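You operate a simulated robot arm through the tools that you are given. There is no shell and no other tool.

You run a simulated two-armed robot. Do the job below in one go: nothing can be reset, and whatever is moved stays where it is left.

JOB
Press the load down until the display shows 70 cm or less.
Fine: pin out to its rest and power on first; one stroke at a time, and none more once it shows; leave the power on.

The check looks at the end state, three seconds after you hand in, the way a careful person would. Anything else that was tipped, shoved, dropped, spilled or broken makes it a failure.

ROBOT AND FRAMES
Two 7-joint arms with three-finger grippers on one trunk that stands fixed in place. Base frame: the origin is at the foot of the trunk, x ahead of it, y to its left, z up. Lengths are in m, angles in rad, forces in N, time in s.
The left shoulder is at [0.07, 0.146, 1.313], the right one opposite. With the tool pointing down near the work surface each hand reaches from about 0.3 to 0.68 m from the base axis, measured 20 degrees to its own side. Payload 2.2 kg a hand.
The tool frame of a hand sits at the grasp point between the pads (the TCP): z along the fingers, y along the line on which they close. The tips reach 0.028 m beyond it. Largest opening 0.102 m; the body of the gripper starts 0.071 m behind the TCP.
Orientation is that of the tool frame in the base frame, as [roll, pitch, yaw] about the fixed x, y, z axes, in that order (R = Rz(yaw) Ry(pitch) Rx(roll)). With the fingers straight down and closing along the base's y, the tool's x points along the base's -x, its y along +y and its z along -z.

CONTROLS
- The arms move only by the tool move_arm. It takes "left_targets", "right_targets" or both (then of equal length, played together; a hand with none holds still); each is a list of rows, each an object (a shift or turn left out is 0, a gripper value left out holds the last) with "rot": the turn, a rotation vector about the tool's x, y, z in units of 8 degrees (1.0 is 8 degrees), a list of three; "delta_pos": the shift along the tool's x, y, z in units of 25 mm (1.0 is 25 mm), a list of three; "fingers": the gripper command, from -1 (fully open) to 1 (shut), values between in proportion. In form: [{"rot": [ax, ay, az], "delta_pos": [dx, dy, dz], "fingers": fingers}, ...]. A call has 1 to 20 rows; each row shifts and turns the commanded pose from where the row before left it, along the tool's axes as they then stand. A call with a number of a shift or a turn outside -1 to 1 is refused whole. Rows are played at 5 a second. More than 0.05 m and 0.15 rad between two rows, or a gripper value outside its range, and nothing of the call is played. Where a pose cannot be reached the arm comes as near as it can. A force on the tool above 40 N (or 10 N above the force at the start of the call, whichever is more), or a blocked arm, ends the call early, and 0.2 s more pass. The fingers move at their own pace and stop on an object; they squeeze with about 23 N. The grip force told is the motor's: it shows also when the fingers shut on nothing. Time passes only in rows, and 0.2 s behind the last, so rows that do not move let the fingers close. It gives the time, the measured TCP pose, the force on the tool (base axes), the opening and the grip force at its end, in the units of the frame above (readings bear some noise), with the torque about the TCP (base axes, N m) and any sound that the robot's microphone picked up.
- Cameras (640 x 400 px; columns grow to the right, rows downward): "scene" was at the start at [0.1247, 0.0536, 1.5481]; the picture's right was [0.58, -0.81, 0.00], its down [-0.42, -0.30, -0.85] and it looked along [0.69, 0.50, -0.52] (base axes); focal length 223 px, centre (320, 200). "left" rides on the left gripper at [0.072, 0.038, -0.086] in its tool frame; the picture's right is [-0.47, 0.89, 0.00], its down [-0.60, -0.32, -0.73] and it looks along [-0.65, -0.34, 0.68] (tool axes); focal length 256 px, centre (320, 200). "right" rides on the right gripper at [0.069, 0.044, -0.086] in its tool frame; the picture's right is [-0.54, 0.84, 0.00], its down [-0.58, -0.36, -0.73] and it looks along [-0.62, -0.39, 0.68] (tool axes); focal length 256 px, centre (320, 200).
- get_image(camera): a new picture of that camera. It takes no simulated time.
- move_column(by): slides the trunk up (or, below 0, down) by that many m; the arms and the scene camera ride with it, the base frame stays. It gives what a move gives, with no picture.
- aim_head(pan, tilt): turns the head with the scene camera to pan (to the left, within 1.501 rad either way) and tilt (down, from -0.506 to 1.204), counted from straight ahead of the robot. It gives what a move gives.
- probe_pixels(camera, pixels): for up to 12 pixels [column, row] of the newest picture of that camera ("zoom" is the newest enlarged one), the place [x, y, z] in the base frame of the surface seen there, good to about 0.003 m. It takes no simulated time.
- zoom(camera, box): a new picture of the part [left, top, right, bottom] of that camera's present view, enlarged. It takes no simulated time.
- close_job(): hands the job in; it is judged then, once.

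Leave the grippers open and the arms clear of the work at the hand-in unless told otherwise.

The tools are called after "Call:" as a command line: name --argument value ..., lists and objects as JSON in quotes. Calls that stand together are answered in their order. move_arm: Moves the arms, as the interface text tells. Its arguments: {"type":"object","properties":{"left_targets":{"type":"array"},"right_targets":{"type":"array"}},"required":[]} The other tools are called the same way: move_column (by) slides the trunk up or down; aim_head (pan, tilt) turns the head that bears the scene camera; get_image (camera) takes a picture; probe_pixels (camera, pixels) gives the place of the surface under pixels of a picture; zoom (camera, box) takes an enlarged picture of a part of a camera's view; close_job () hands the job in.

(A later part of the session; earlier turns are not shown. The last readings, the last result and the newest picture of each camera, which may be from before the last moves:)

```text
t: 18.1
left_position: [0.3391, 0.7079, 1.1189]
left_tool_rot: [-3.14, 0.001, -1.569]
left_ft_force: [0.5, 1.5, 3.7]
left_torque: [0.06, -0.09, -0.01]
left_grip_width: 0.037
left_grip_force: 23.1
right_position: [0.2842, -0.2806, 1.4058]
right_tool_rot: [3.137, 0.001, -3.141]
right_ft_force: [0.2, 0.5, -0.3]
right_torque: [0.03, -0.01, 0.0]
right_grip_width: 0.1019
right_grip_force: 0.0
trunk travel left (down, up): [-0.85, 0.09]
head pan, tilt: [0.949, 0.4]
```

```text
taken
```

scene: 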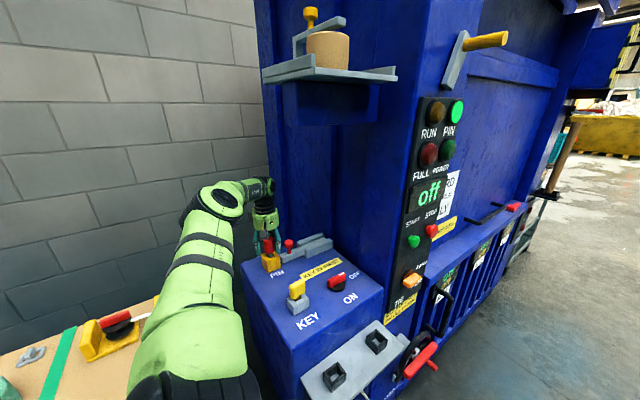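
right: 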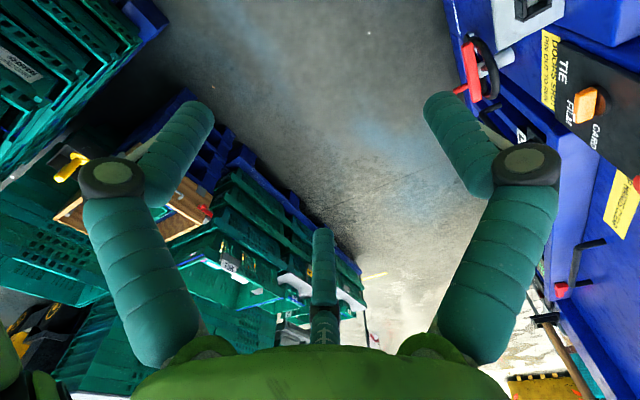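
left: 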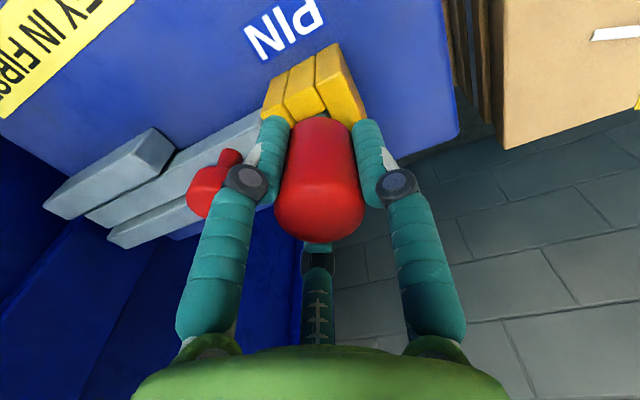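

Gripped at 37 mm, force 23 N. I pull up gently in small steps of 4 mm, reading the force to see if the pin is free or held.

Call:
move_arm --left_targets '[{"delta_pos": [0, 0, -0.16]}, {"delta_pos": [0, 0, -0.16]}, {"delta_pos": [0, 0, 0]}]'

Call:
get_image --camera "left"

```text
t: 18.9
left_position: [0.3385, 0.707, 1.127]
left_tool_rot: [-3.142, -0.001, -1.569]
left_ft_force: [0.5, 0.0, -2.0]
left_torque: [-0.05, 0.01, -0.01]
left_grip_width: 0.0367
left_grip_force: 22.3
right_position: [0.2853, -0.2807, 1.4056]
right_tool_rot: [3.141, -0.001, -3.14]
right_ft_force: [0.1, -0.1, -0.4]
right_torque: [0.01, -0.01, 0.0]
right_grip_width: 0.102
right_grip_force: 0.0
trunk travel left (down, up): [-0.85, 0.09]
head pan, tilt: [0.949, 0.4]
```

```text
taken
```

left: 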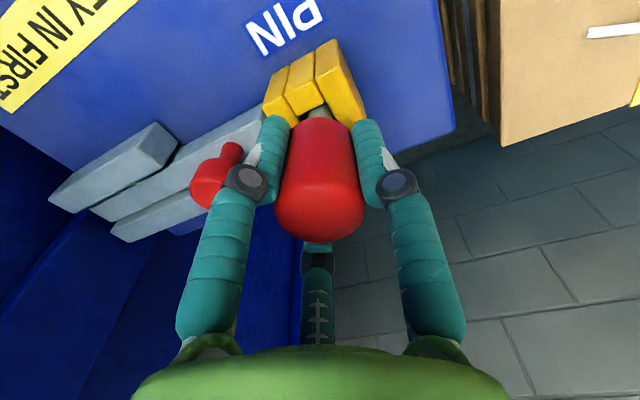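

It lifts freely (only about 2 N of weight), so the bolt does not hold it. I keep lifting straight up by 0.10 m.

Call:
move_arm --left_targets '[{"delta_pos": [0, 0, -0.5]}, {"delta_pos": [0, 0, -0.5]}, {"delta_pos": [0, 0, -0.6]}, {"delta_pos": [0, 0, -0.8]}, {"delta_pos": [0, 0, -0.8]}, {"delta_pos": [0, 0, -0.8]}, {"delta_pos": [0, 0, 0]}]'

Call:
get_image --camera "left"

Call:
get_image --camera "scene"

Call:
zoom --camera "scene" --box '[220, 160, 340, 290]'

```text
t: 20.5
left_position: [0.3369, 0.7086, 1.2269]
left_tool_rot: [3.141, 0.001, -1.57]
left_ft_force: [0.4, 0.8, 0.0]
left_torque: [-0.02, 0.01, 0.02]
left_grip_width: 0.0368
left_grip_force: 23.5
right_position: [0.2853, -0.2796, 1.4058]
right_tool_rot: [3.14, 0.001, 3.141]
right_ft_force: [-0.3, 0.4, 0.6]
right_torque: [0.03, -0.02, -0.02]
right_grip_width: 0.1019
right_grip_force: 0.1
trunk travel left (down, up): [-0.85, 0.09]
head pan, tilt: [0.949, 0.4]
```

```text
taken
```

left: 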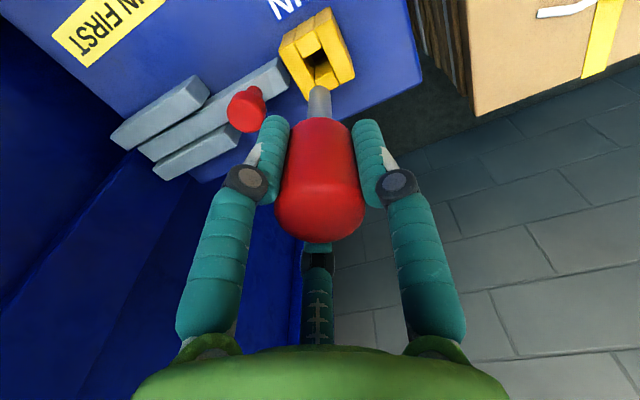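

```text
taken
```

scene: 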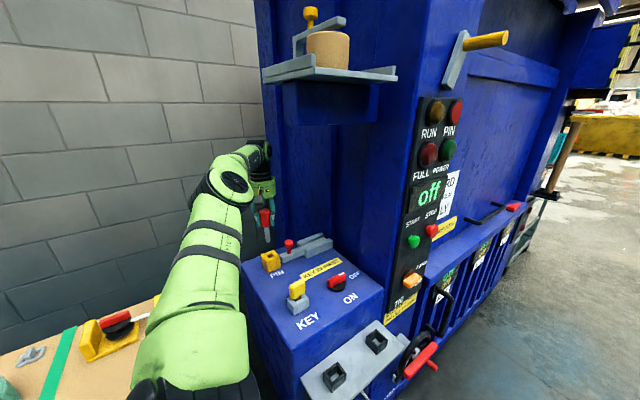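

```text
3.08 times, centred on (280, 225) of scene
```

zoom: 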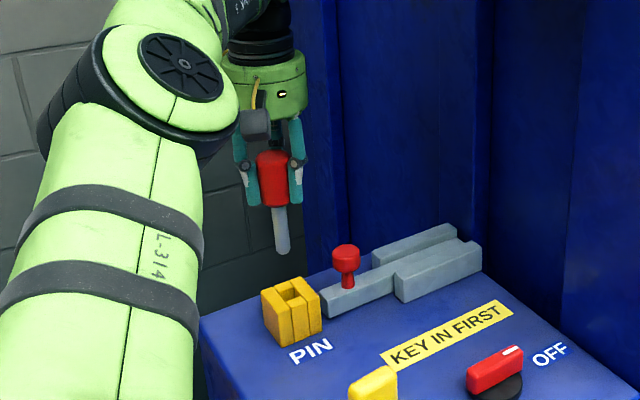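

The pin is out. Its shaft is about 70 mm long, and the PIN lamp appears to have changed to red. I zoom into the lamps, the empty block and the pin's length.

Call:
zoom --camera "scene" --box '[400, 85, 480, 215]'

Call:
zoom --camera "left" --box '[260, 0, 380, 120]'

Call:
zoom --camera "scene" --box '[240, 170, 300, 280]'

Call:
probe_pixels --camera "zoom" --pixels '[[305, 215], [305, 275], [310, 150], [290, 180], [320, 180], [315, 290], [260, 330], [300, 330], [290, 300]]'

```text
3.08 times, centred on (440, 150) of scene
```

zoom: 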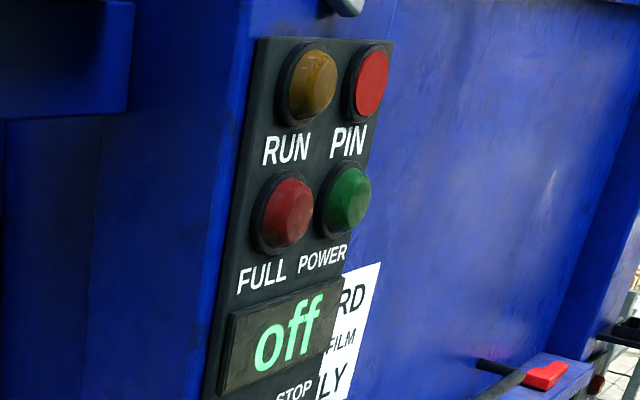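

```text
3.33 times, centred on (320, 60) of left
```

zoom: 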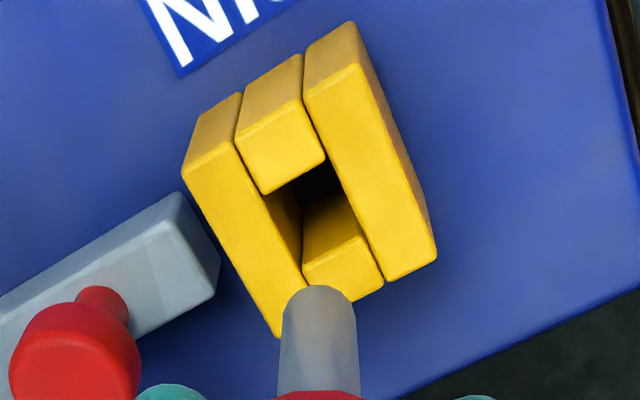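

```text
3.64 times, centred on (270, 225) of scene
```

zoom: 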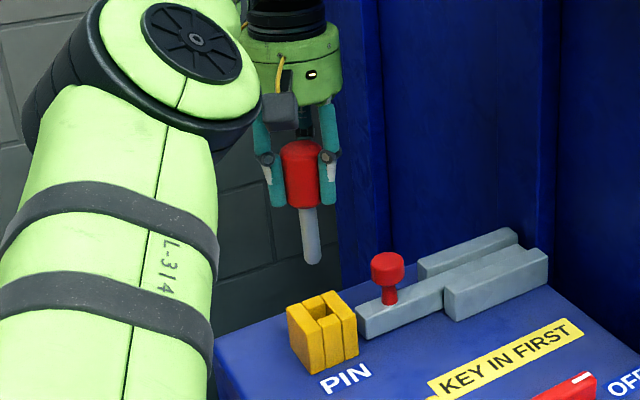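

```text
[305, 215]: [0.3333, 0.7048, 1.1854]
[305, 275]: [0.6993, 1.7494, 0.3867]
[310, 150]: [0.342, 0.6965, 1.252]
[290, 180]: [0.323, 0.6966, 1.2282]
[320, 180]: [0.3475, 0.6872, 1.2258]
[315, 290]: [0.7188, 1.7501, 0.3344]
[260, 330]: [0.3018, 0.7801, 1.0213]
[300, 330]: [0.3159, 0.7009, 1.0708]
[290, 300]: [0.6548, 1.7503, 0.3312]
```

PIN lamp is now red. Next I must decide which socket is the pin's rest; I re-aim the head at the shelf and measure both sockets and the key's block carefully.

Call:
aim_head --pan 0.75 --tilt 0.85

Call:
get_image --camera "scene"

```text
t: 21.4
left_position: [0.3375, 0.7085, 1.2262]
left_tool_rot: [-3.141, -0.001, -1.571]
left_ft_force: [-0.3, 0.2, -2.0]
left_torque: [-0.01, 0.01, 0.02]
left_grip_width: 0.0371
left_grip_force: 22.8
right_position: [0.2857, -0.2812, 1.4055]
right_tool_rot: [3.141, 0.0, -3.141]
right_ft_force: [-0.1, 0.5, 1.1]
right_torque: [-0.01, -0.01, 0.0]
right_grip_width: 0.1019
right_grip_force: 0.0
trunk travel left (down, up): [-0.85, 0.09]
head pan, tilt: [0.75, 0.85]
```

```text
taken
```

scene: 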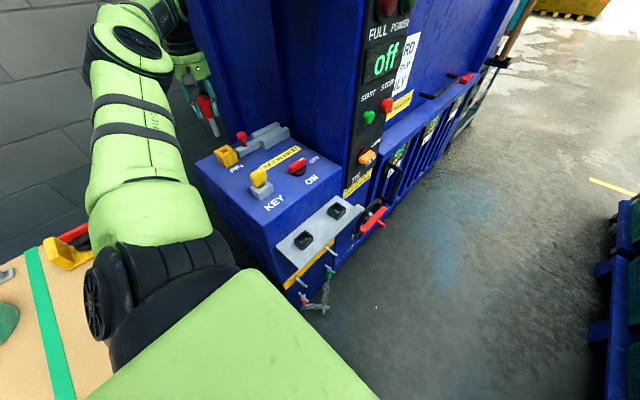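

Call:
zoom --camera "scene" --box '[291, 229, 317, 253]'

Call:
zoom --camera "scene" --box '[324, 199, 350, 223]'

Call:
zoom --camera "scene" --box '[245, 165, 281, 201]'

Call:
zoom --camera "scene" --box '[210, 142, 246, 170]'

```text
16.00 times, centred on (304, 241) of scene
```

zoom: 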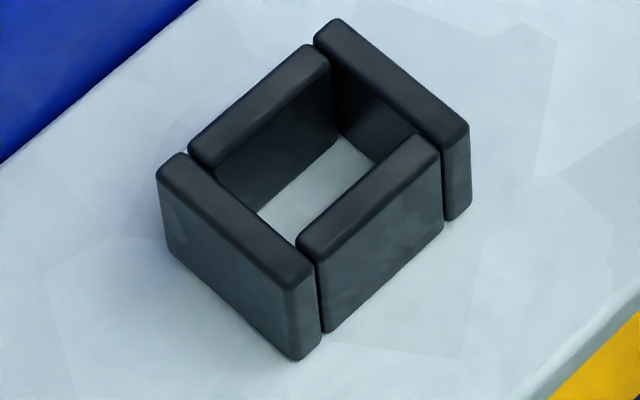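

```text
16.00 times, centred on (337, 211) of scene
```

zoom: 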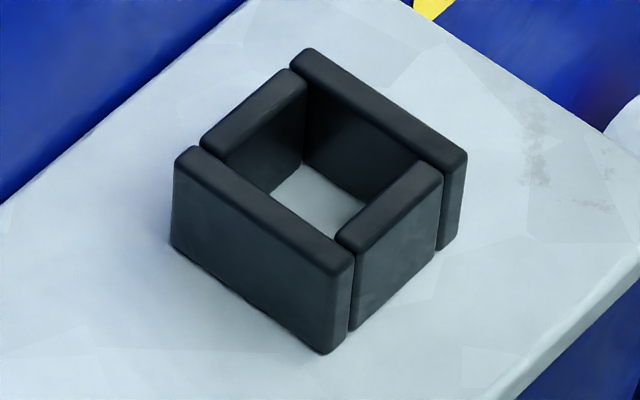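

```text
11.11 times, centred on (263, 183) of scene
```

zoom: 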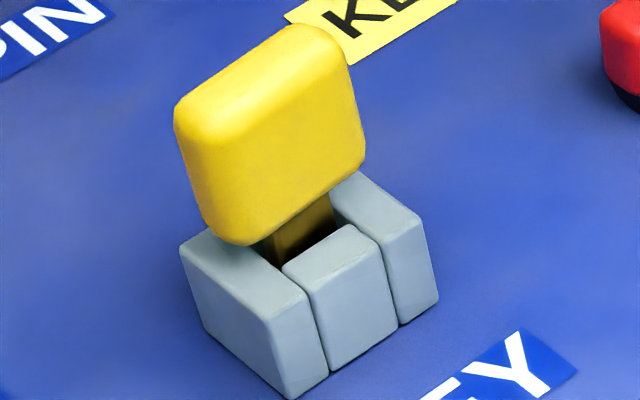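

```text
14.29 times, centred on (228, 156) of scene
```

zoom: 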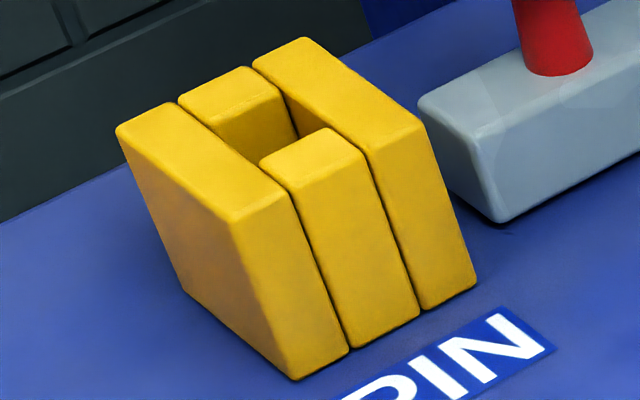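

By my pixel measurements the left socket's opening is about 33×23 mm (oblong, like the flat key blade) and the right socket's is about 29×30 mm (square, for the round ~16 mm shaft). So the pin's rest is the right-hand socket at about (0.500, 0.340). I carry the pin there, keeping low enough to pass under the twine shelf; first half of the way.

Call:
move_arm --left_targets '[{"delta_pos": [0.866, -0.381, 0.1]}, {"delta_pos": [0.866, -0.381, 0.1]}, {"delta_pos": [0.866, -0.381, 0.1]}, {"delta_pos": [0.866, -0.381, 0.1]}, {"delta_pos": [0.866, -0.381, 0.1]}, {"delta_pos": [0.866, -0.381, 0.1]}, {"delta_pos": [0.866, -0.381, 0.1]}, {"delta_pos": [0.866, -0.381, 0.1]}]'

Call:
get_image --camera "scene"

Call:
get_image --camera "left"

```text
t: 23.2
left_position: [0.4164, 0.5351, 1.2057]
left_tool_rot: [-3.141, 0.0, -1.568]
left_ft_force: [0.2, 0.7, -1.0]
left_torque: [0.02, 0.01, 0.01]
left_grip_width: 0.0368
left_grip_force: 23.9
right_position: [0.2855, -0.2814, 1.4045]
right_tool_rot: [3.139, -0.001, -3.141]
right_ft_force: [-0.1, -0.9, 0.0]
right_torque: [0.01, 0.02, 0.03]
right_grip_width: 0.1017
right_grip_force: 0.1
trunk travel left (down, up): [-0.85, 0.09]
head pan, tilt: [0.75, 0.85]
```

```text
taken
```

scene: 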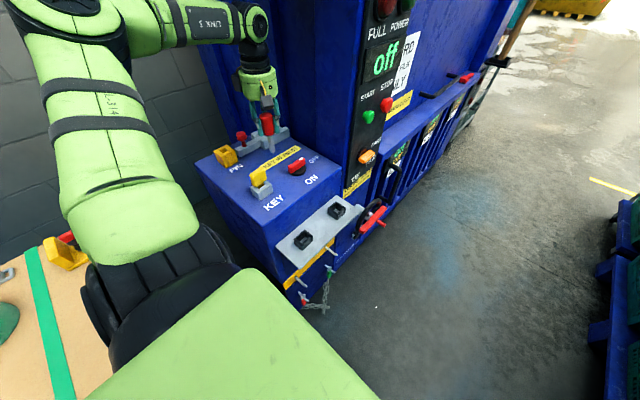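

```text
taken
```

left: 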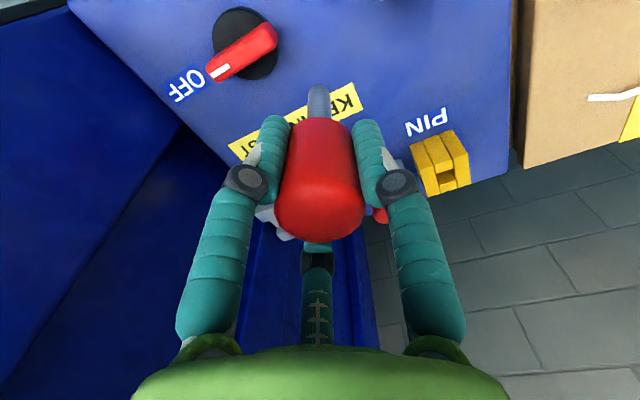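

Halfway, all clear; pin still held firmly (37 mm). I go on to above the right socket (0.50, 0.34, 1.19).

Call:
move_arm --left_targets '[{"delta_pos": [0.97, -0.429, 0.08]}, {"delta_pos": [0.97, -0.429, 0.08]}, {"delta_pos": [0.97, -0.429, 0.08]}, {"delta_pos": [0.97, -0.429, 0.08]}, {"delta_pos": [0.97, -0.429, 0.08]}, {"delta_pos": [0.97, -0.429, 0.08]}, {"delta_pos": [0.97, -0.429, 0.08]}, {"delta_pos": [0.97, -0.429, 0.08]}, {"delta_pos": [0, 0, 0]}]'

Call:
get_image --camera "scene"

Call:
get_image --camera "left"

```text
t: 25.2
left_position: [0.4958, 0.343, 1.1911]
left_tool_rot: [3.141, -0.002, -1.569]
left_ft_force: [-0.6, -0.1, -0.8]
left_torque: [-0.01, 0.01, -0.02]
left_grip_width: 0.0369
left_grip_force: 23.0
right_position: [0.2853, -0.2808, 1.4061]
right_tool_rot: [3.138, 0.0, 3.14]
right_ft_force: [0.2, -0.2, -0.2]
right_torque: [-0.03, -0.02, -0.03]
right_grip_width: 0.1022
right_grip_force: 0.0
trunk travel left (down, up): [-0.85, 0.09]
head pan, tilt: [0.75, 0.85]
```

```text
taken
```

scene: 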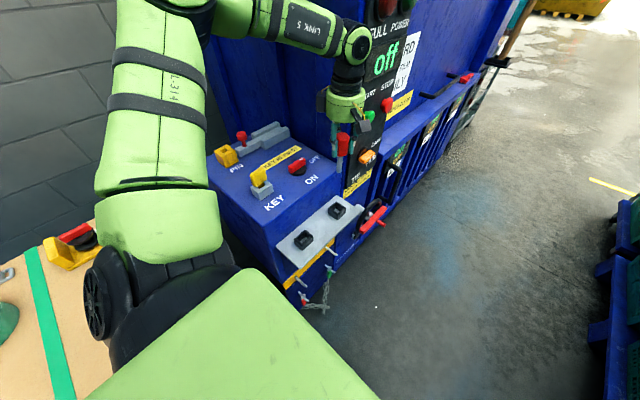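

```text
taken
```

left: 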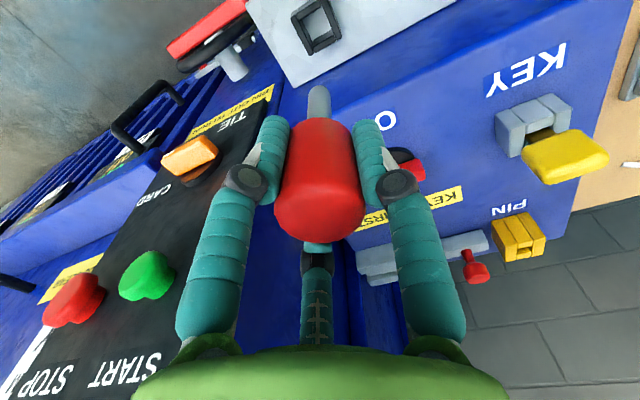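

The hand is above the shelf; the right socket shows at (316,25) in the left picture. I zoom there and measure the wall tops to fix its centre.

Call:
zoom --camera "left" --box '[270, 0, 370, 60]'

Call:
zoom --camera "scene" --box '[320, 120, 370, 230]'

```text
6.40 times, centred on (320, 30) of left
```

zoom: 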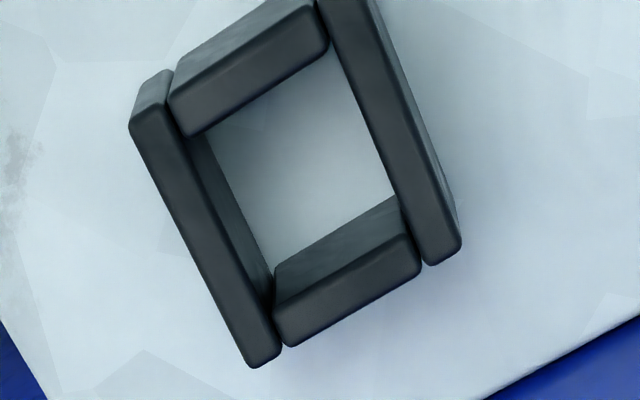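

```text
3.64 times, centred on (345, 175) of scene
```

zoom: 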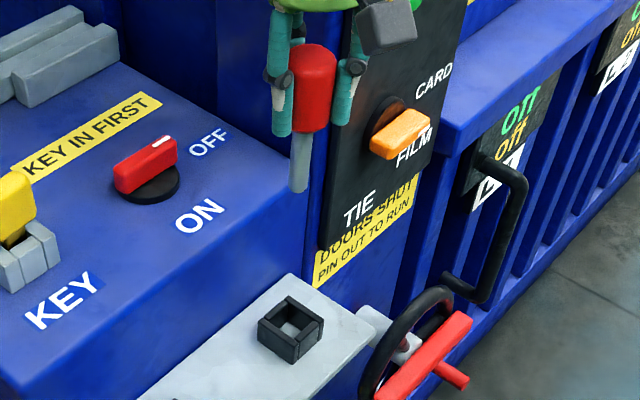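

Call:
zoom --camera "left" --box '[270, 0, 370, 60]'

Call:
probe_pixels --camera "zoom" --pixels '[[200, 230], [225, 280], [170, 180], [395, 130], [415, 170], [440, 230], [250, 80], [300, 50], [330, 300], [380, 270], [300, 170], [320, 200]]'

```text
6.40 times, centred on (320, 30) of left
```

zoom: 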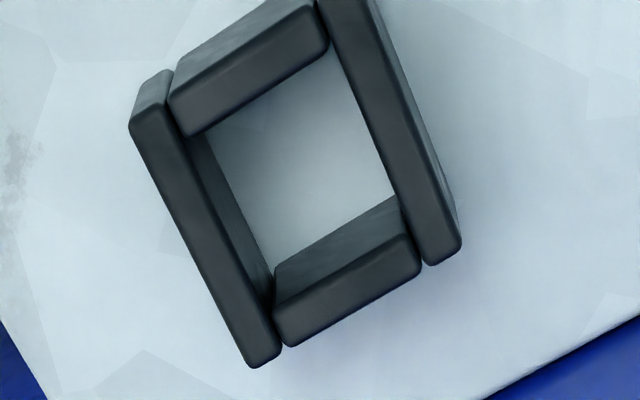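

```text
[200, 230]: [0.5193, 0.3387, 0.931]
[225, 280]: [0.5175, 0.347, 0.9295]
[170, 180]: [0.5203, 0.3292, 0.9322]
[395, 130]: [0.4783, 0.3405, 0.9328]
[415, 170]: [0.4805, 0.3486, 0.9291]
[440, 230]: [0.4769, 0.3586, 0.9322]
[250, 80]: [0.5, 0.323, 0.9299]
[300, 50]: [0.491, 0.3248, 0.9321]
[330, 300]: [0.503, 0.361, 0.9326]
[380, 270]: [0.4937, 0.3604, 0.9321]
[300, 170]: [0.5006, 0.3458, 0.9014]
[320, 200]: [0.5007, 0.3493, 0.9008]
```

The right socket's centre comes out near (0.499, 0.342), top z 0.932, floor z 0.901. I measure where the pin's shaft is in the hand (scene zoom, shaft near (297,160)).

Call:
zoom --camera "scene" --box '[320, 120, 370, 180]'

Call:
move_arm --left_targets '[{"delta_pos": [0, 0, 0]}]'

```text
6.67 times, centred on (345, 150) of scene
```

zoom: 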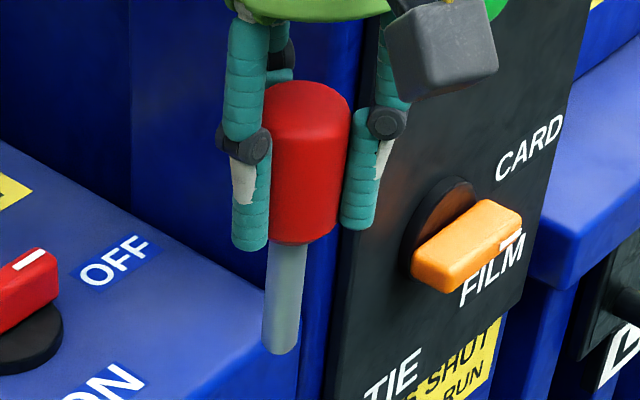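

```text
t: 25.6
left_position: [0.4972, 0.3424, 1.1915]
left_tool_rot: [-3.141, 0.0, -1.569]
left_ft_force: [-0.1, 0.4, -1.1]
left_torque: [0.02, 0.02, 0.04]
left_grip_width: 0.0368
left_grip_force: 22.7
right_position: [0.2849, -0.2818, 1.4046]
right_tool_rot: [3.139, -0.001, 3.14]
right_ft_force: [-0.6, 0.1, 0.3]
right_torque: [0.04, 0.0, -0.01]
right_grip_width: 0.1019
right_grip_force: 0.0
trunk travel left (down, up): [-0.85, 0.09]
head pan, tilt: [0.75, 0.85]
```

Call:
probe_pixels --camera "zoom" --pixels '[[287, 270], [284, 300], [281, 330], [280, 345], [268, 320], [295, 320], [303, 160], [300, 220]]'

```text
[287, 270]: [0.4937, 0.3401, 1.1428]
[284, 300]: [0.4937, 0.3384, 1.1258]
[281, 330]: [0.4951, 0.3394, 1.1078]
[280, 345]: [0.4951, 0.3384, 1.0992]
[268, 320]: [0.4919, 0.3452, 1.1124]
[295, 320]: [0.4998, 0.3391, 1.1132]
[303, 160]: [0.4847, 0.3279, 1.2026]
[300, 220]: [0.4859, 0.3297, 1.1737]
```

The shaft axis is at about (0.500, 0.342), matching the socket centre to within 2 mm; its lower end is at z≈1.096. I lower by 0.13 m first, leaving the tip about 3 cm above the socket.

Call:
move_arm --left_targets '[{"delta_pos": [0, 0, 0.87]}, {"delta_pos": [0, 0, 0.87]}, {"delta_pos": [0, 0, 0.87]}, {"delta_pos": [0, 0, 0.87]}, {"delta_pos": [0, 0, 0.87]}, {"delta_pos": [0, 0, 0.87]}, {"delta_pos": [0, 0, 0]}]'

Call:
get_image --camera "left"

Call:
zoom --camera "scene" --box '[300, 140, 380, 240]'

```text
t: 27.2
left_position: [0.4973, 0.3399, 1.061]
left_tool_rot: [-3.141, 0.0, -1.57]
left_ft_force: [0.6, 0.3, -0.1]
left_torque: [0.0, -0.06, -0.02]
left_grip_width: 0.037
left_grip_force: 22.9
right_position: [0.2847, -0.2811, 1.406]
right_tool_rot: [3.138, 0.0, -3.14]
right_ft_force: [-0.5, 0.0, 0.1]
right_torque: [-0.02, -0.04, 0.03]
right_grip_width: 0.1019
right_grip_force: 0.1
trunk travel left (down, up): [-0.85, 0.09]
head pan, tilt: [0.75, 0.85]
```

```text
taken
```

left: 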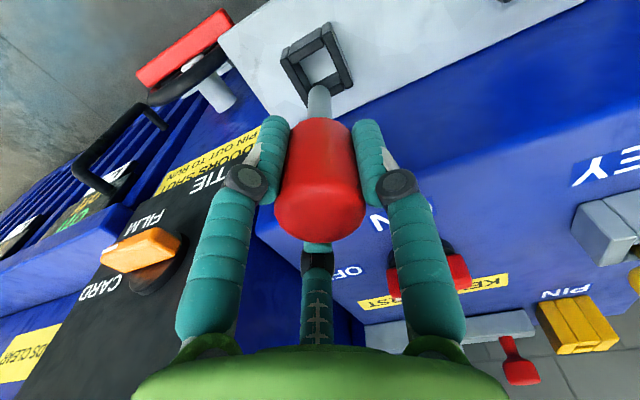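

```text
4.00 times, centred on (340, 190) of scene
```

zoom: 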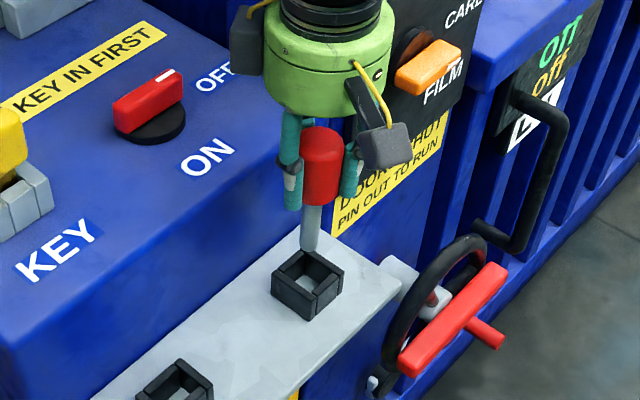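

The tip is right above the socket opening, by both views. I lower in smaller steps by 57 mm more so the pin's end gets to just above the socket floor.

Call:
move_arm --left_targets '[{"delta_pos": [0, 0, 0.4]}, {"delta_pos": [0, 0, 0.4]}, {"delta_pos": [0, 0, 0.4]}, {"delta_pos": [0, 0, 0.4]}, {"delta_pos": [0, 0, 0.4]}, {"delta_pos": [0, 0, 0.28]}, {"delta_pos": [0, 0, 0]}]'

Call:
zoom --camera "scene" --box '[310, 170, 370, 230]'

Call:
get_image --camera "left"

```text
t: 28.8
left_position: [0.5004, 0.3416, 1.0029]
left_tool_rot: [-3.141, 0.0, -1.568]
left_ft_force: [0.1, 0.4, -1.4]
left_torque: [0.0, -0.01, 0.0]
left_grip_width: 0.0368
left_grip_force: 22.3
right_position: [0.285, -0.2814, 1.406]
right_tool_rot: [3.137, 0.002, -3.14]
right_ft_force: [-1.1, -0.2, 0.2]
right_torque: [-0.02, 0.01, 0.02]
right_grip_width: 0.1019
right_grip_force: 0.0
trunk travel left (down, up): [-0.85, 0.09]
head pan, tilt: [0.75, 0.85]
```

```text
6.67 times, centred on (340, 200) of scene
```

zoom: 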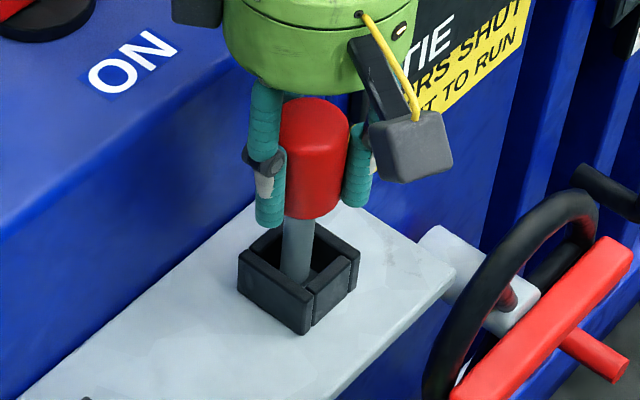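

```text
taken
```

left: 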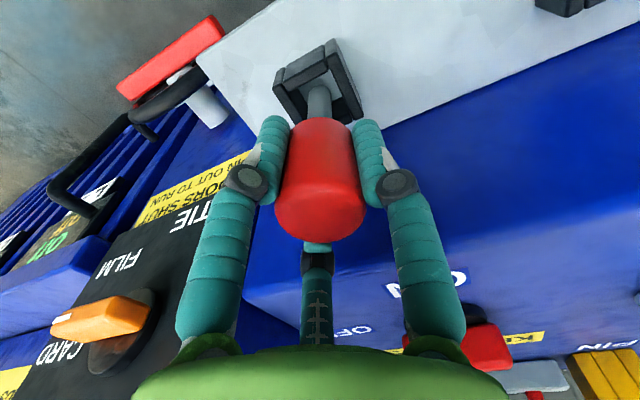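

The shaft is inside the socket. I lower a few mm more in 1.5 mm steps to seat it on the floor, watching the force.

Call:
move_arm --left_targets '[{"delta_pos": [0, 0, 0.06]}, {"delta_pos": [0, 0, 0.06]}, {"delta_pos": [0, 0, 0]}]'

```text
t: 29.6
left_position: [0.5, 0.3425, 0.9999]
left_tool_rot: [-3.141, 0.001, -1.57]
left_ft_force: [-0.3, 0.3, -1.8]
left_torque: [-0.02, 0.03, -0.02]
left_grip_width: 0.0366
left_grip_force: 23.6
right_position: [0.285, -0.2804, 1.4055]
right_tool_rot: [3.137, -0.001, 3.141]
right_ft_force: [-0.4, -0.7, 0.7]
right_torque: [-0.02, 0.0, -0.01]
right_grip_width: 0.102
right_grip_force: 0.1
trunk travel left (down, up): [-0.85, 0.09]
head pan, tilt: [0.75, 0.85]
```

Not yet touching (weight still hangs on the hand, -1.8 N). Further small steps.

Call:
move_arm --left_targets '[{"delta_pos": [0, 0, 0.06]}, {"delta_pos": [0, 0, 0]}]'

Call:
move_arm --left_targets '[{"delta_pos": [0, 0, 0.06]}, {"delta_pos": [0, 0, 0]}]'

Call:
zoom --camera "scene" --box '[320, 180, 360, 220]'

```text
t: 30.2
left_position: [0.4996, 0.3399, 0.9989]
left_tool_rot: [3.14, 0.0, -1.569]
left_ft_force: [-0.3, -0.1, -0.8]
left_torque: [0.01, 0.01, -0.01]
left_grip_width: 0.0368
left_grip_force: 22.7
right_position: [0.285, -0.2805, 1.4063]
right_tool_rot: [3.139, 0.0, 3.141]
right_ft_force: [0.6, 0.7, 0.1]
right_torque: [0.02, 0.04, 0.02]
right_grip_width: 0.1019
right_grip_force: 0.1
trunk travel left (down, up): [-0.85, 0.09]
head pan, tilt: [0.75, 0.85]
```

```text
t: 30.8
left_position: [0.4993, 0.3417, 0.9983]
left_tool_rot: [-3.138, -0.001, -1.569]
left_ft_force: [-1.0, 1.6, 11.1]
left_torque: [0.12, 0.1, -0.01]
left_grip_width: 0.0371
left_grip_force: 23.0
right_position: [0.2825, -0.2818, 1.4073]
right_tool_rot: [3.137, 0.001, 3.139]
right_ft_force: [0.7, 0.0, 0.6]
right_torque: [-0.03, 0.0, 0.0]
right_grip_width: 0.102
right_grip_force: 0.1
trunk travel left (down, up): [-0.85, 0.09]
head pan, tilt: [0.75, 0.85]
```

```text
10.00 times, centred on (340, 200) of scene
```

zoom: 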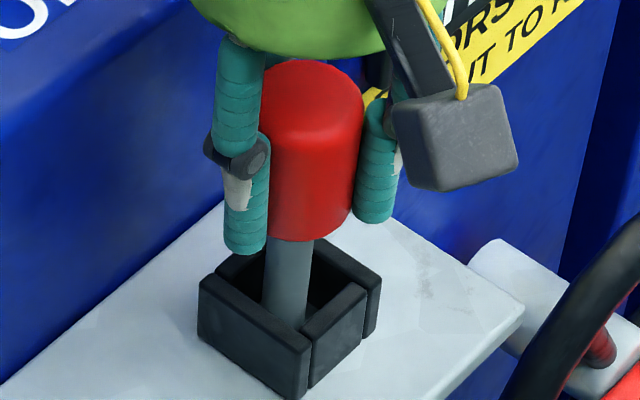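

It's seated (11 N upward). I ease off 0.5 mm, then open the fingers in small stages so the pin stays upright.

Call:
move_arm --left_targets '[{"delta_pos": [0, 0, -0.03]}, {"fingers": 0.24}, {"fingers": 0.18}, {"fingers": 0.1}, {"fingers": 0.0}, {"fingers": -0.15}, {"fingers": -0.35}, {"fingers": -0.35}]'

Call:
zoom --camera "scene" --box '[310, 170, 370, 230]'

Call:
get_image --camera "left"

```text
t: 32.6
left_position: [0.5004, 0.3415, 0.9975]
left_tool_rot: [3.14, -0.002, -1.569]
left_ft_force: [0.4, -0.4, -0.6]
left_torque: [0.0, -0.03, 0.03]
left_grip_width: 0.0688
left_grip_force: 0.0
right_position: [0.2859, -0.2795, 1.4055]
right_tool_rot: [3.138, 0.001, 3.141]
right_ft_force: [0.0, 0.4, 0.5]
right_torque: [0.04, -0.02, -0.01]
right_grip_width: 0.102
right_grip_force: 0.0
trunk travel left (down, up): [-0.85, 0.09]
head pan, tilt: [0.75, 0.85]
```

```text
6.67 times, centred on (340, 200) of scene
```

zoom: 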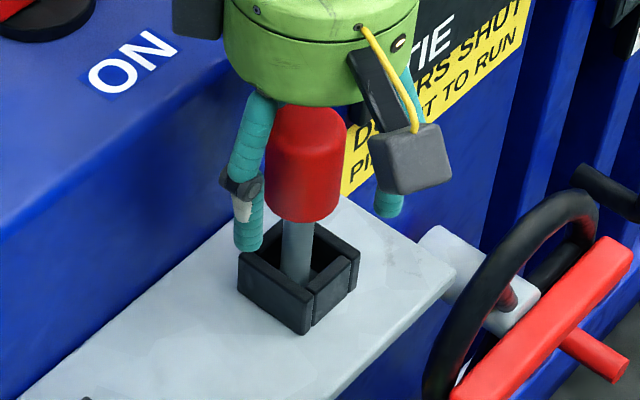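

```text
taken
```

left: 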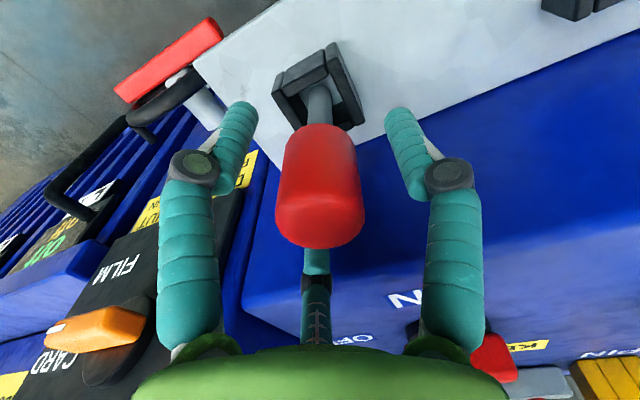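

The pin stands upright in its rest. I raise the hand straight up by 0.17 m.

Call:
move_arm --left_targets '[{"delta_pos": [0, 0, -0.5]}, {"delta_pos": [0, 0, -0.8]}, {"delta_pos": [0, 0, -1]}, {"delta_pos": [0, 0, -1]}, {"delta_pos": [0, 0, -1]}, {"delta_pos": [0, 0, -1]}, {"delta_pos": [0, 0, -1]}, {"delta_pos": [0, 0, -0.5]}]'

Call:
get_image --camera "scene"

Call:
zoom --camera "scene" --box '[300, 160, 380, 240]'

Call:
zoom --camera "scene" --box '[270, 140, 330, 195]'

```text
t: 34.4
left_position: [0.5006, 0.3426, 1.1699]
left_tool_rot: [3.141, 0.001, -1.568]
left_ft_force: [-0.4, -0.2, -0.1]
left_torque: [-0.03, -0.01, -0.01]
left_grip_width: 0.0687
left_grip_force: 0.1
right_position: [0.2849, -0.2812, 1.4064]
right_tool_rot: [3.139, 0.003, 3.141]
right_ft_force: [0.0, 1.3, -0.3]
right_torque: [0.02, 0.0, -0.04]
right_grip_width: 0.1019
right_grip_force: 0.2
trunk travel left (down, up): [-0.85, 0.09]
head pan, tilt: [0.75, 0.85]
```

```text
taken
```

scene: 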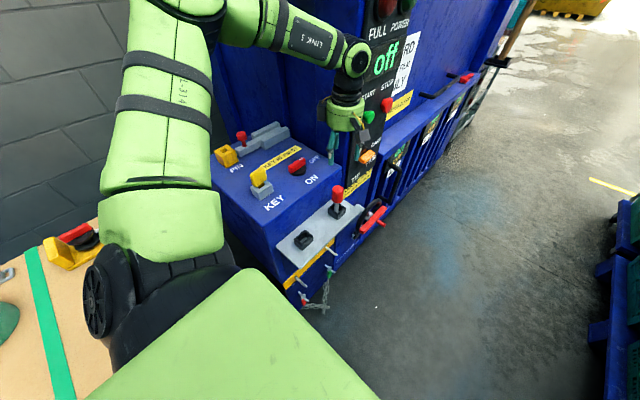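

```text
5.00 times, centred on (340, 200) of scene
```

zoom: 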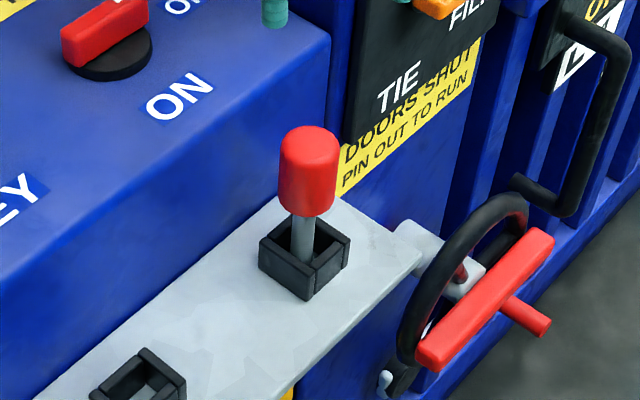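

```text
7.27 times, centred on (300, 168) of scene
```

zoom: 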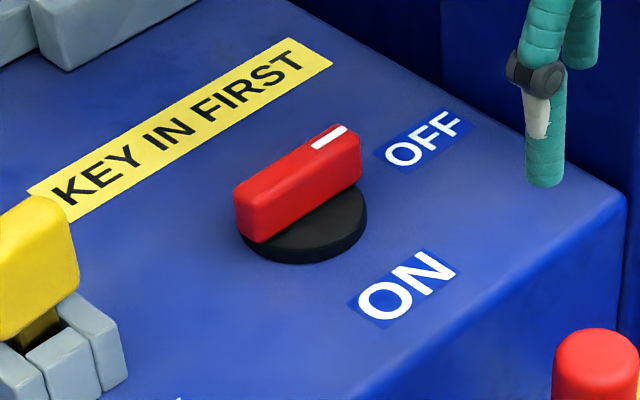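

The pin stands in its rest, arm clear. Next the power switch: I measure its red bar, base and the ON/OFF labels.

Call:
zoom --camera "scene" --box '[280, 150, 320, 190]'

Call:
probe_pixels --camera "zoom" --pixels '[[180, 205], [250, 160], [310, 115], [340, 100], [350, 95], [330, 125], [190, 260], [300, 210], [380, 150], [200, 290], [300, 310], [390, 240]]'

Call:
probe_pixels --camera "scene" --pixels '[[311, 180], [318, 159], [262, 180], [290, 210]]'

```text
10.00 times, centred on (300, 170) of scene
```

zoom: 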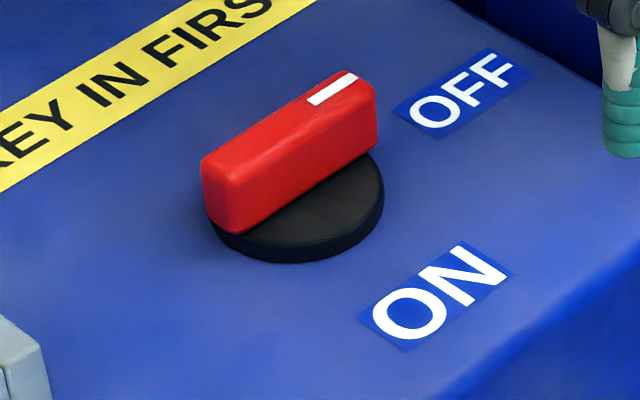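

```text
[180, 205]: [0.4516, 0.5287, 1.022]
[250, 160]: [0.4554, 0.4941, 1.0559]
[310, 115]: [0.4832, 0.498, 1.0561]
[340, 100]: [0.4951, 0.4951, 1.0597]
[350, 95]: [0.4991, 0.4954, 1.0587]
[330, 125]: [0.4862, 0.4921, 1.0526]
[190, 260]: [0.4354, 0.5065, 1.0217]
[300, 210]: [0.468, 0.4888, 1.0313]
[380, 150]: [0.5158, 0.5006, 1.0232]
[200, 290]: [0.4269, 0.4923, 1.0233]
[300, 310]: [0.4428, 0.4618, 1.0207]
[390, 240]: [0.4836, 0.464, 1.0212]
```

```text
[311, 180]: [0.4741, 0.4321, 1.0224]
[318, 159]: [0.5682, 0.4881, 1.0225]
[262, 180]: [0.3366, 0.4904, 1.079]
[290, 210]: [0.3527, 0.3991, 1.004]
```

The switch is a red bar lying along x on a disc centred near (0.473, 0.495), bar top z≈1.058; its white mark points +x to OFF, and ON is toward -y. So it needs a quarter turn clockwise seen from above. I first turn the left hand 90° so that the fingers close along y (leaving another 90° for the turn), then shift over the switch at z 1.17.

Call:
move_arm --left_targets '[{"rot": [0, 0, 0.939]}, {"rot": [0, 0, 0.939]}, {"rot": [0, 0, 0.939]}, {"rot": [0, 0, 0.939]}, {"rot": [0, 0, 0.939]}, {"rot": [0, 0, 0.939]}, {"rot": [0, 0, 0.939]}, {"rot": [0, 0, 0.939]}, {"rot": [0, 0, 0.939]}, {"rot": [0, 0, 0.939]}, {"rot": [0, 0, 0.939]}, {"rot": [0, 0, 0.939]}]'

Call:
get_image --camera "scene"

```text
t: 37.0
left_position: [0.5006, 0.3425, 1.1688]
left_tool_rot: [3.141, 0.001, 3.137]
left_ft_force: [0.2, -0.3, 0.0]
left_torque: [-0.03, 0.05, 0.02]
left_grip_width: 0.069
left_grip_force: 0.0
right_position: [0.2853, -0.281, 1.4064]
right_tool_rot: [3.14, -0.001, 3.14]
right_ft_force: [-0.1, 0.0, -0.2]
right_torque: [0.0, -0.02, -0.01]
right_grip_width: 0.1021
right_grip_force: 0.0
trunk travel left (down, up): [-0.85, 0.09]
head pan, tilt: [0.75, 0.85]
```

```text
taken
```

scene: 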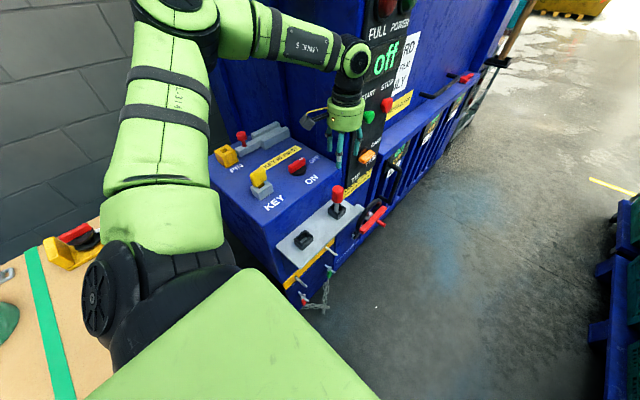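

Rotated. Now I shift the hand by (-0.0275, +0.153) to be above the switch.

Call:
move_arm --left_targets '[{"delta_pos": [0.157, 0.874, 0]}, {"delta_pos": [0.157, 0.874, 0]}, {"delta_pos": [0.157, 0.874, 0]}, {"delta_pos": [0.157, 0.874, 0]}, {"delta_pos": [0.157, 0.874, 0]}, {"delta_pos": [0.157, 0.874, 0]}, {"delta_pos": [0.157, 0.874, 0]}, {"delta_pos": [0, 0, 0]}]'

Call:
get_image --camera "left"

Call:
get_image --camera "scene"

```text
t: 38.8
left_position: [0.4659, 0.4819, 1.1686]
left_tool_rot: [3.138, 0.002, -3.138]
left_ft_force: [0.5, 0.2, 0.8]
left_torque: [0.03, -0.01, -0.03]
left_grip_width: 0.069
left_grip_force: 0.1
left hand out of reach, approached as far as the arm can: row 7
right_position: [0.2843, -0.283, 1.4063]
right_tool_rot: [3.136, 0.003, -3.14]
right_ft_force: [-0.3, -0.7, -1.0]
right_torque: [0.0, -0.05, 0.01]
right_grip_width: 0.1019
right_grip_force: 0.1
trunk travel left (down, up): [-0.85, 0.09]
head pan, tilt: [0.75, 0.85]
```

```text
taken
```

left: 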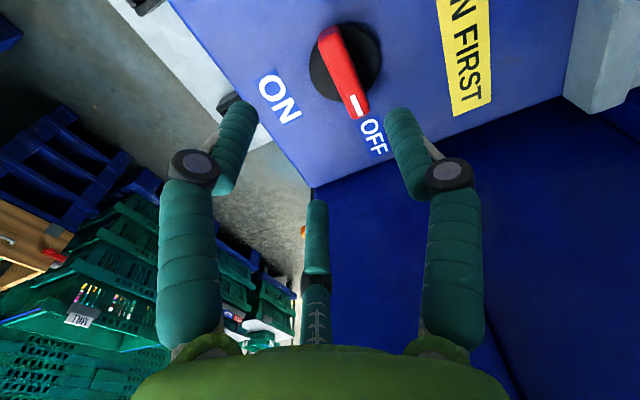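

```text
taken
```

scene: 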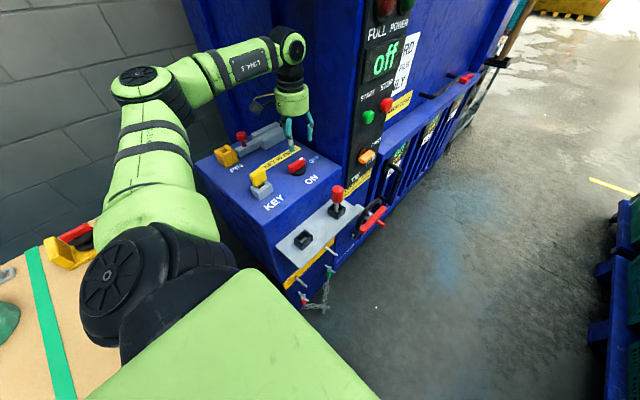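

The arm can't quite reach there with this hand yaw (it stopped at (0.466, 0.482)); a joint limit. I'll use the other direction: turn the hand back through -90° yaw toward 0° yaw, which also closes along y. First back to -90°.

Call:
move_arm --left_targets '[{"rot": [0, 0, -0.939]}, {"rot": [0, 0, -0.939]}, {"rot": [0, 0, -0.939]}, {"rot": [0, 0, -0.939]}, {"rot": [0, 0, -0.939]}, {"rot": [0, 0, -0.939]}, {"rot": [0, 0, -0.939]}, {"rot": [0, 0, -0.939]}, {"rot": [0, 0, -0.939]}, {"rot": [0, 0, -0.939]}, {"rot": [0, 0, -0.939]}, {"rot": [0, 0, -0.939]}, {"rot": [0, 0, 0]}]'

Call:
get_image --camera "left"

```text
t: 41.6
left_position: [0.4662, 0.4813, 1.1669]
left_tool_rot: [-3.142, -0.002, -1.568]
left_ft_force: [-0.7, -0.3, 0.1]
left_torque: [0.01, 0.03, -0.02]
left_grip_width: 0.0687
left_grip_force: 0.0
right_position: [0.2843, -0.2803, 1.4053]
right_tool_rot: [3.137, 0.0, 3.141]
right_ft_force: [0.0, 0.0, 0.7]
right_torque: [0.02, -0.03, 0.0]
right_grip_width: 0.1019
right_grip_force: 0.0
trunk travel left (down, up): [-0.85, 0.09]
head pan, tilt: [0.75, 0.85]
```

```text
taken
```

left: 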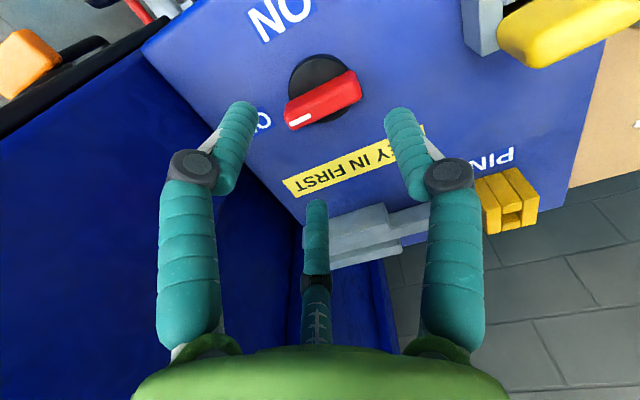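

I use this close view to measure the knob more precisely (disc at (320,88)).

Call:
zoom --camera "left" --box '[270, 45, 380, 135]'

Call:
probe_pixels --camera "zoom" --pixels '[[130, 290], [110, 330], [330, 250], [490, 180], [480, 150], [520, 200], [330, 210], [200, 240], [270, 100], [430, 90], [180, 180], [330, 330]]'

```text
4.44 times, centred on (325, 90) of left
```

zoom: 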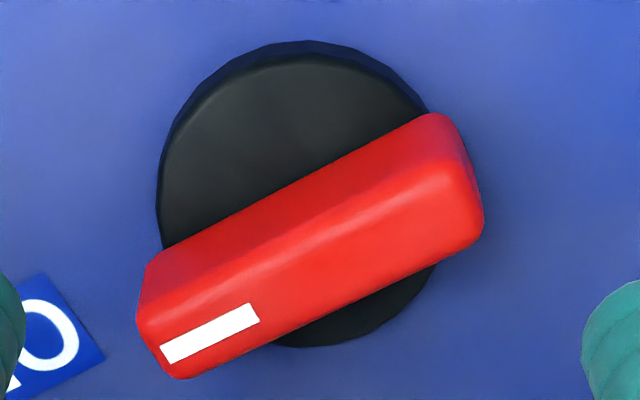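

```text
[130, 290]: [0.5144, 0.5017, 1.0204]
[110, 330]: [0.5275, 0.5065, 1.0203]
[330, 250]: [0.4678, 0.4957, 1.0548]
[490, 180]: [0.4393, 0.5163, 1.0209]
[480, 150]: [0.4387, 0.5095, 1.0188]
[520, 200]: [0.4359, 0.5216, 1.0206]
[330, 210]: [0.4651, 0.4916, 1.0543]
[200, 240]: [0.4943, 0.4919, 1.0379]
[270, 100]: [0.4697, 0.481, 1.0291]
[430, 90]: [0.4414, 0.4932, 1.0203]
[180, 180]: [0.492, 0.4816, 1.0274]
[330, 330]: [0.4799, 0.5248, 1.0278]
```

Call:
probe_pixels --camera "zoom" --pixels '[[165, 345], [250, 312], [465, 200], [440, 170], [440, 230], [300, 260], [300, 310], [310, 240], [180, 365], [475, 225], [320, 60], [410, 110]]'

```text
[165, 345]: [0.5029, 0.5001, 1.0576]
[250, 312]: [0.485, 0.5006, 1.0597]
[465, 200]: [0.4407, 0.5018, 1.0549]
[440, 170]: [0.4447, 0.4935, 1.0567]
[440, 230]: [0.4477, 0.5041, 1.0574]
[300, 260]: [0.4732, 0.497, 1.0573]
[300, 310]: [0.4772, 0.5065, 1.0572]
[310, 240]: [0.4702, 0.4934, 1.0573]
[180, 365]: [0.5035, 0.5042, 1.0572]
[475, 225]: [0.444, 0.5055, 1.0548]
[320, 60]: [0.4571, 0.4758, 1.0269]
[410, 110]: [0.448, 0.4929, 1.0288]
```

The bar spans x 0.441–0.505, y 0.492–0.508, so its centre is (0.473, 0.500), top z 1.058. I centre over it and then rotate the hand to yaw 0.

Call:
move_arm --left_targets '[{"delta_pos": [-0.74, -0.28, 0]}, {"rot": [0, 0, -0.936]}, {"rot": [0, 0, -0.936]}, {"rot": [0, 0, -0.936]}, {"rot": [0, 0, -0.936]}, {"rot": [0, 0, -0.936]}, {"rot": [0, 0, -0.936]}, {"rot": [0, 0, 0]}]'

Call:
get_image --camera "scene"

```text
t: 43.4
left_position: [0.4734, 0.4998, 1.1675]
left_tool_rot: [3.14, 0.001, -0.781]
left_ft_force: [0.1, -0.4, 0.3]
left_torque: [0.01, 0.0, -0.01]
left_grip_width: 0.0689
left_grip_force: 0.1
right_position: [0.2845, -0.2801, 1.4058]
right_tool_rot: [3.139, 0.0, -3.141]
right_ft_force: [0.0, -1.0, -0.4]
right_torque: [-0.01, 0.0, 0.0]
right_grip_width: 0.102
right_grip_force: 0.0
trunk travel left (down, up): [-0.85, 0.09]
head pan, tilt: [0.75, 0.85]
```

```text
taken
```

scene: 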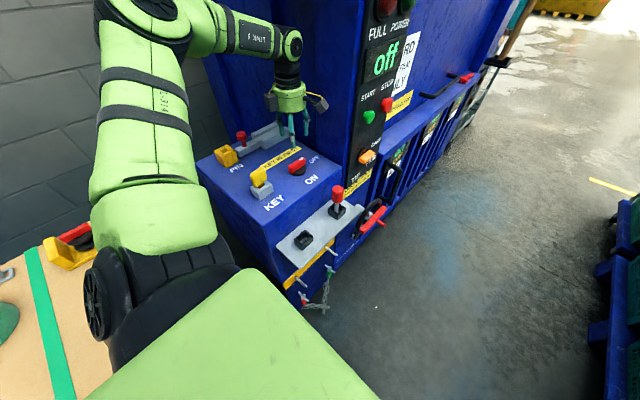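

Good so far. I check clearance of the hand camera from the machine column before the last 45°.

Call:
zoom --camera "scene" --box '[250, 70, 350, 160]'

Call:
probe_pixels --camera "zoom" --pixels '[[440, 140], [460, 160], [430, 170], [450, 200], [520, 150], [560, 200], [500, 250], [540, 100], [120, 140], [180, 300]]'

```text
4.44 times, centred on (300, 115) of scene
```

zoom: 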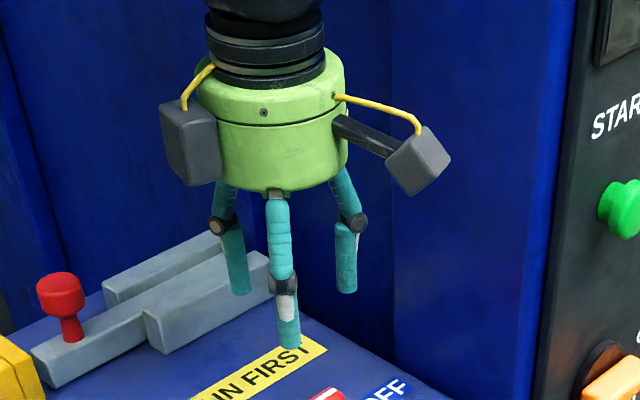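

```text
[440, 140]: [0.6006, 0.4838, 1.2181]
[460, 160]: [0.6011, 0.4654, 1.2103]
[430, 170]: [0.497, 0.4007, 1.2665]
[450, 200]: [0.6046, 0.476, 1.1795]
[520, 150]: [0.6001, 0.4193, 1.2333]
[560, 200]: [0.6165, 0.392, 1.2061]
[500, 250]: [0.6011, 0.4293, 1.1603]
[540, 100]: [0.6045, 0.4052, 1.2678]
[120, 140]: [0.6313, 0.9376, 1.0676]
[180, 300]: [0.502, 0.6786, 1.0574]
```

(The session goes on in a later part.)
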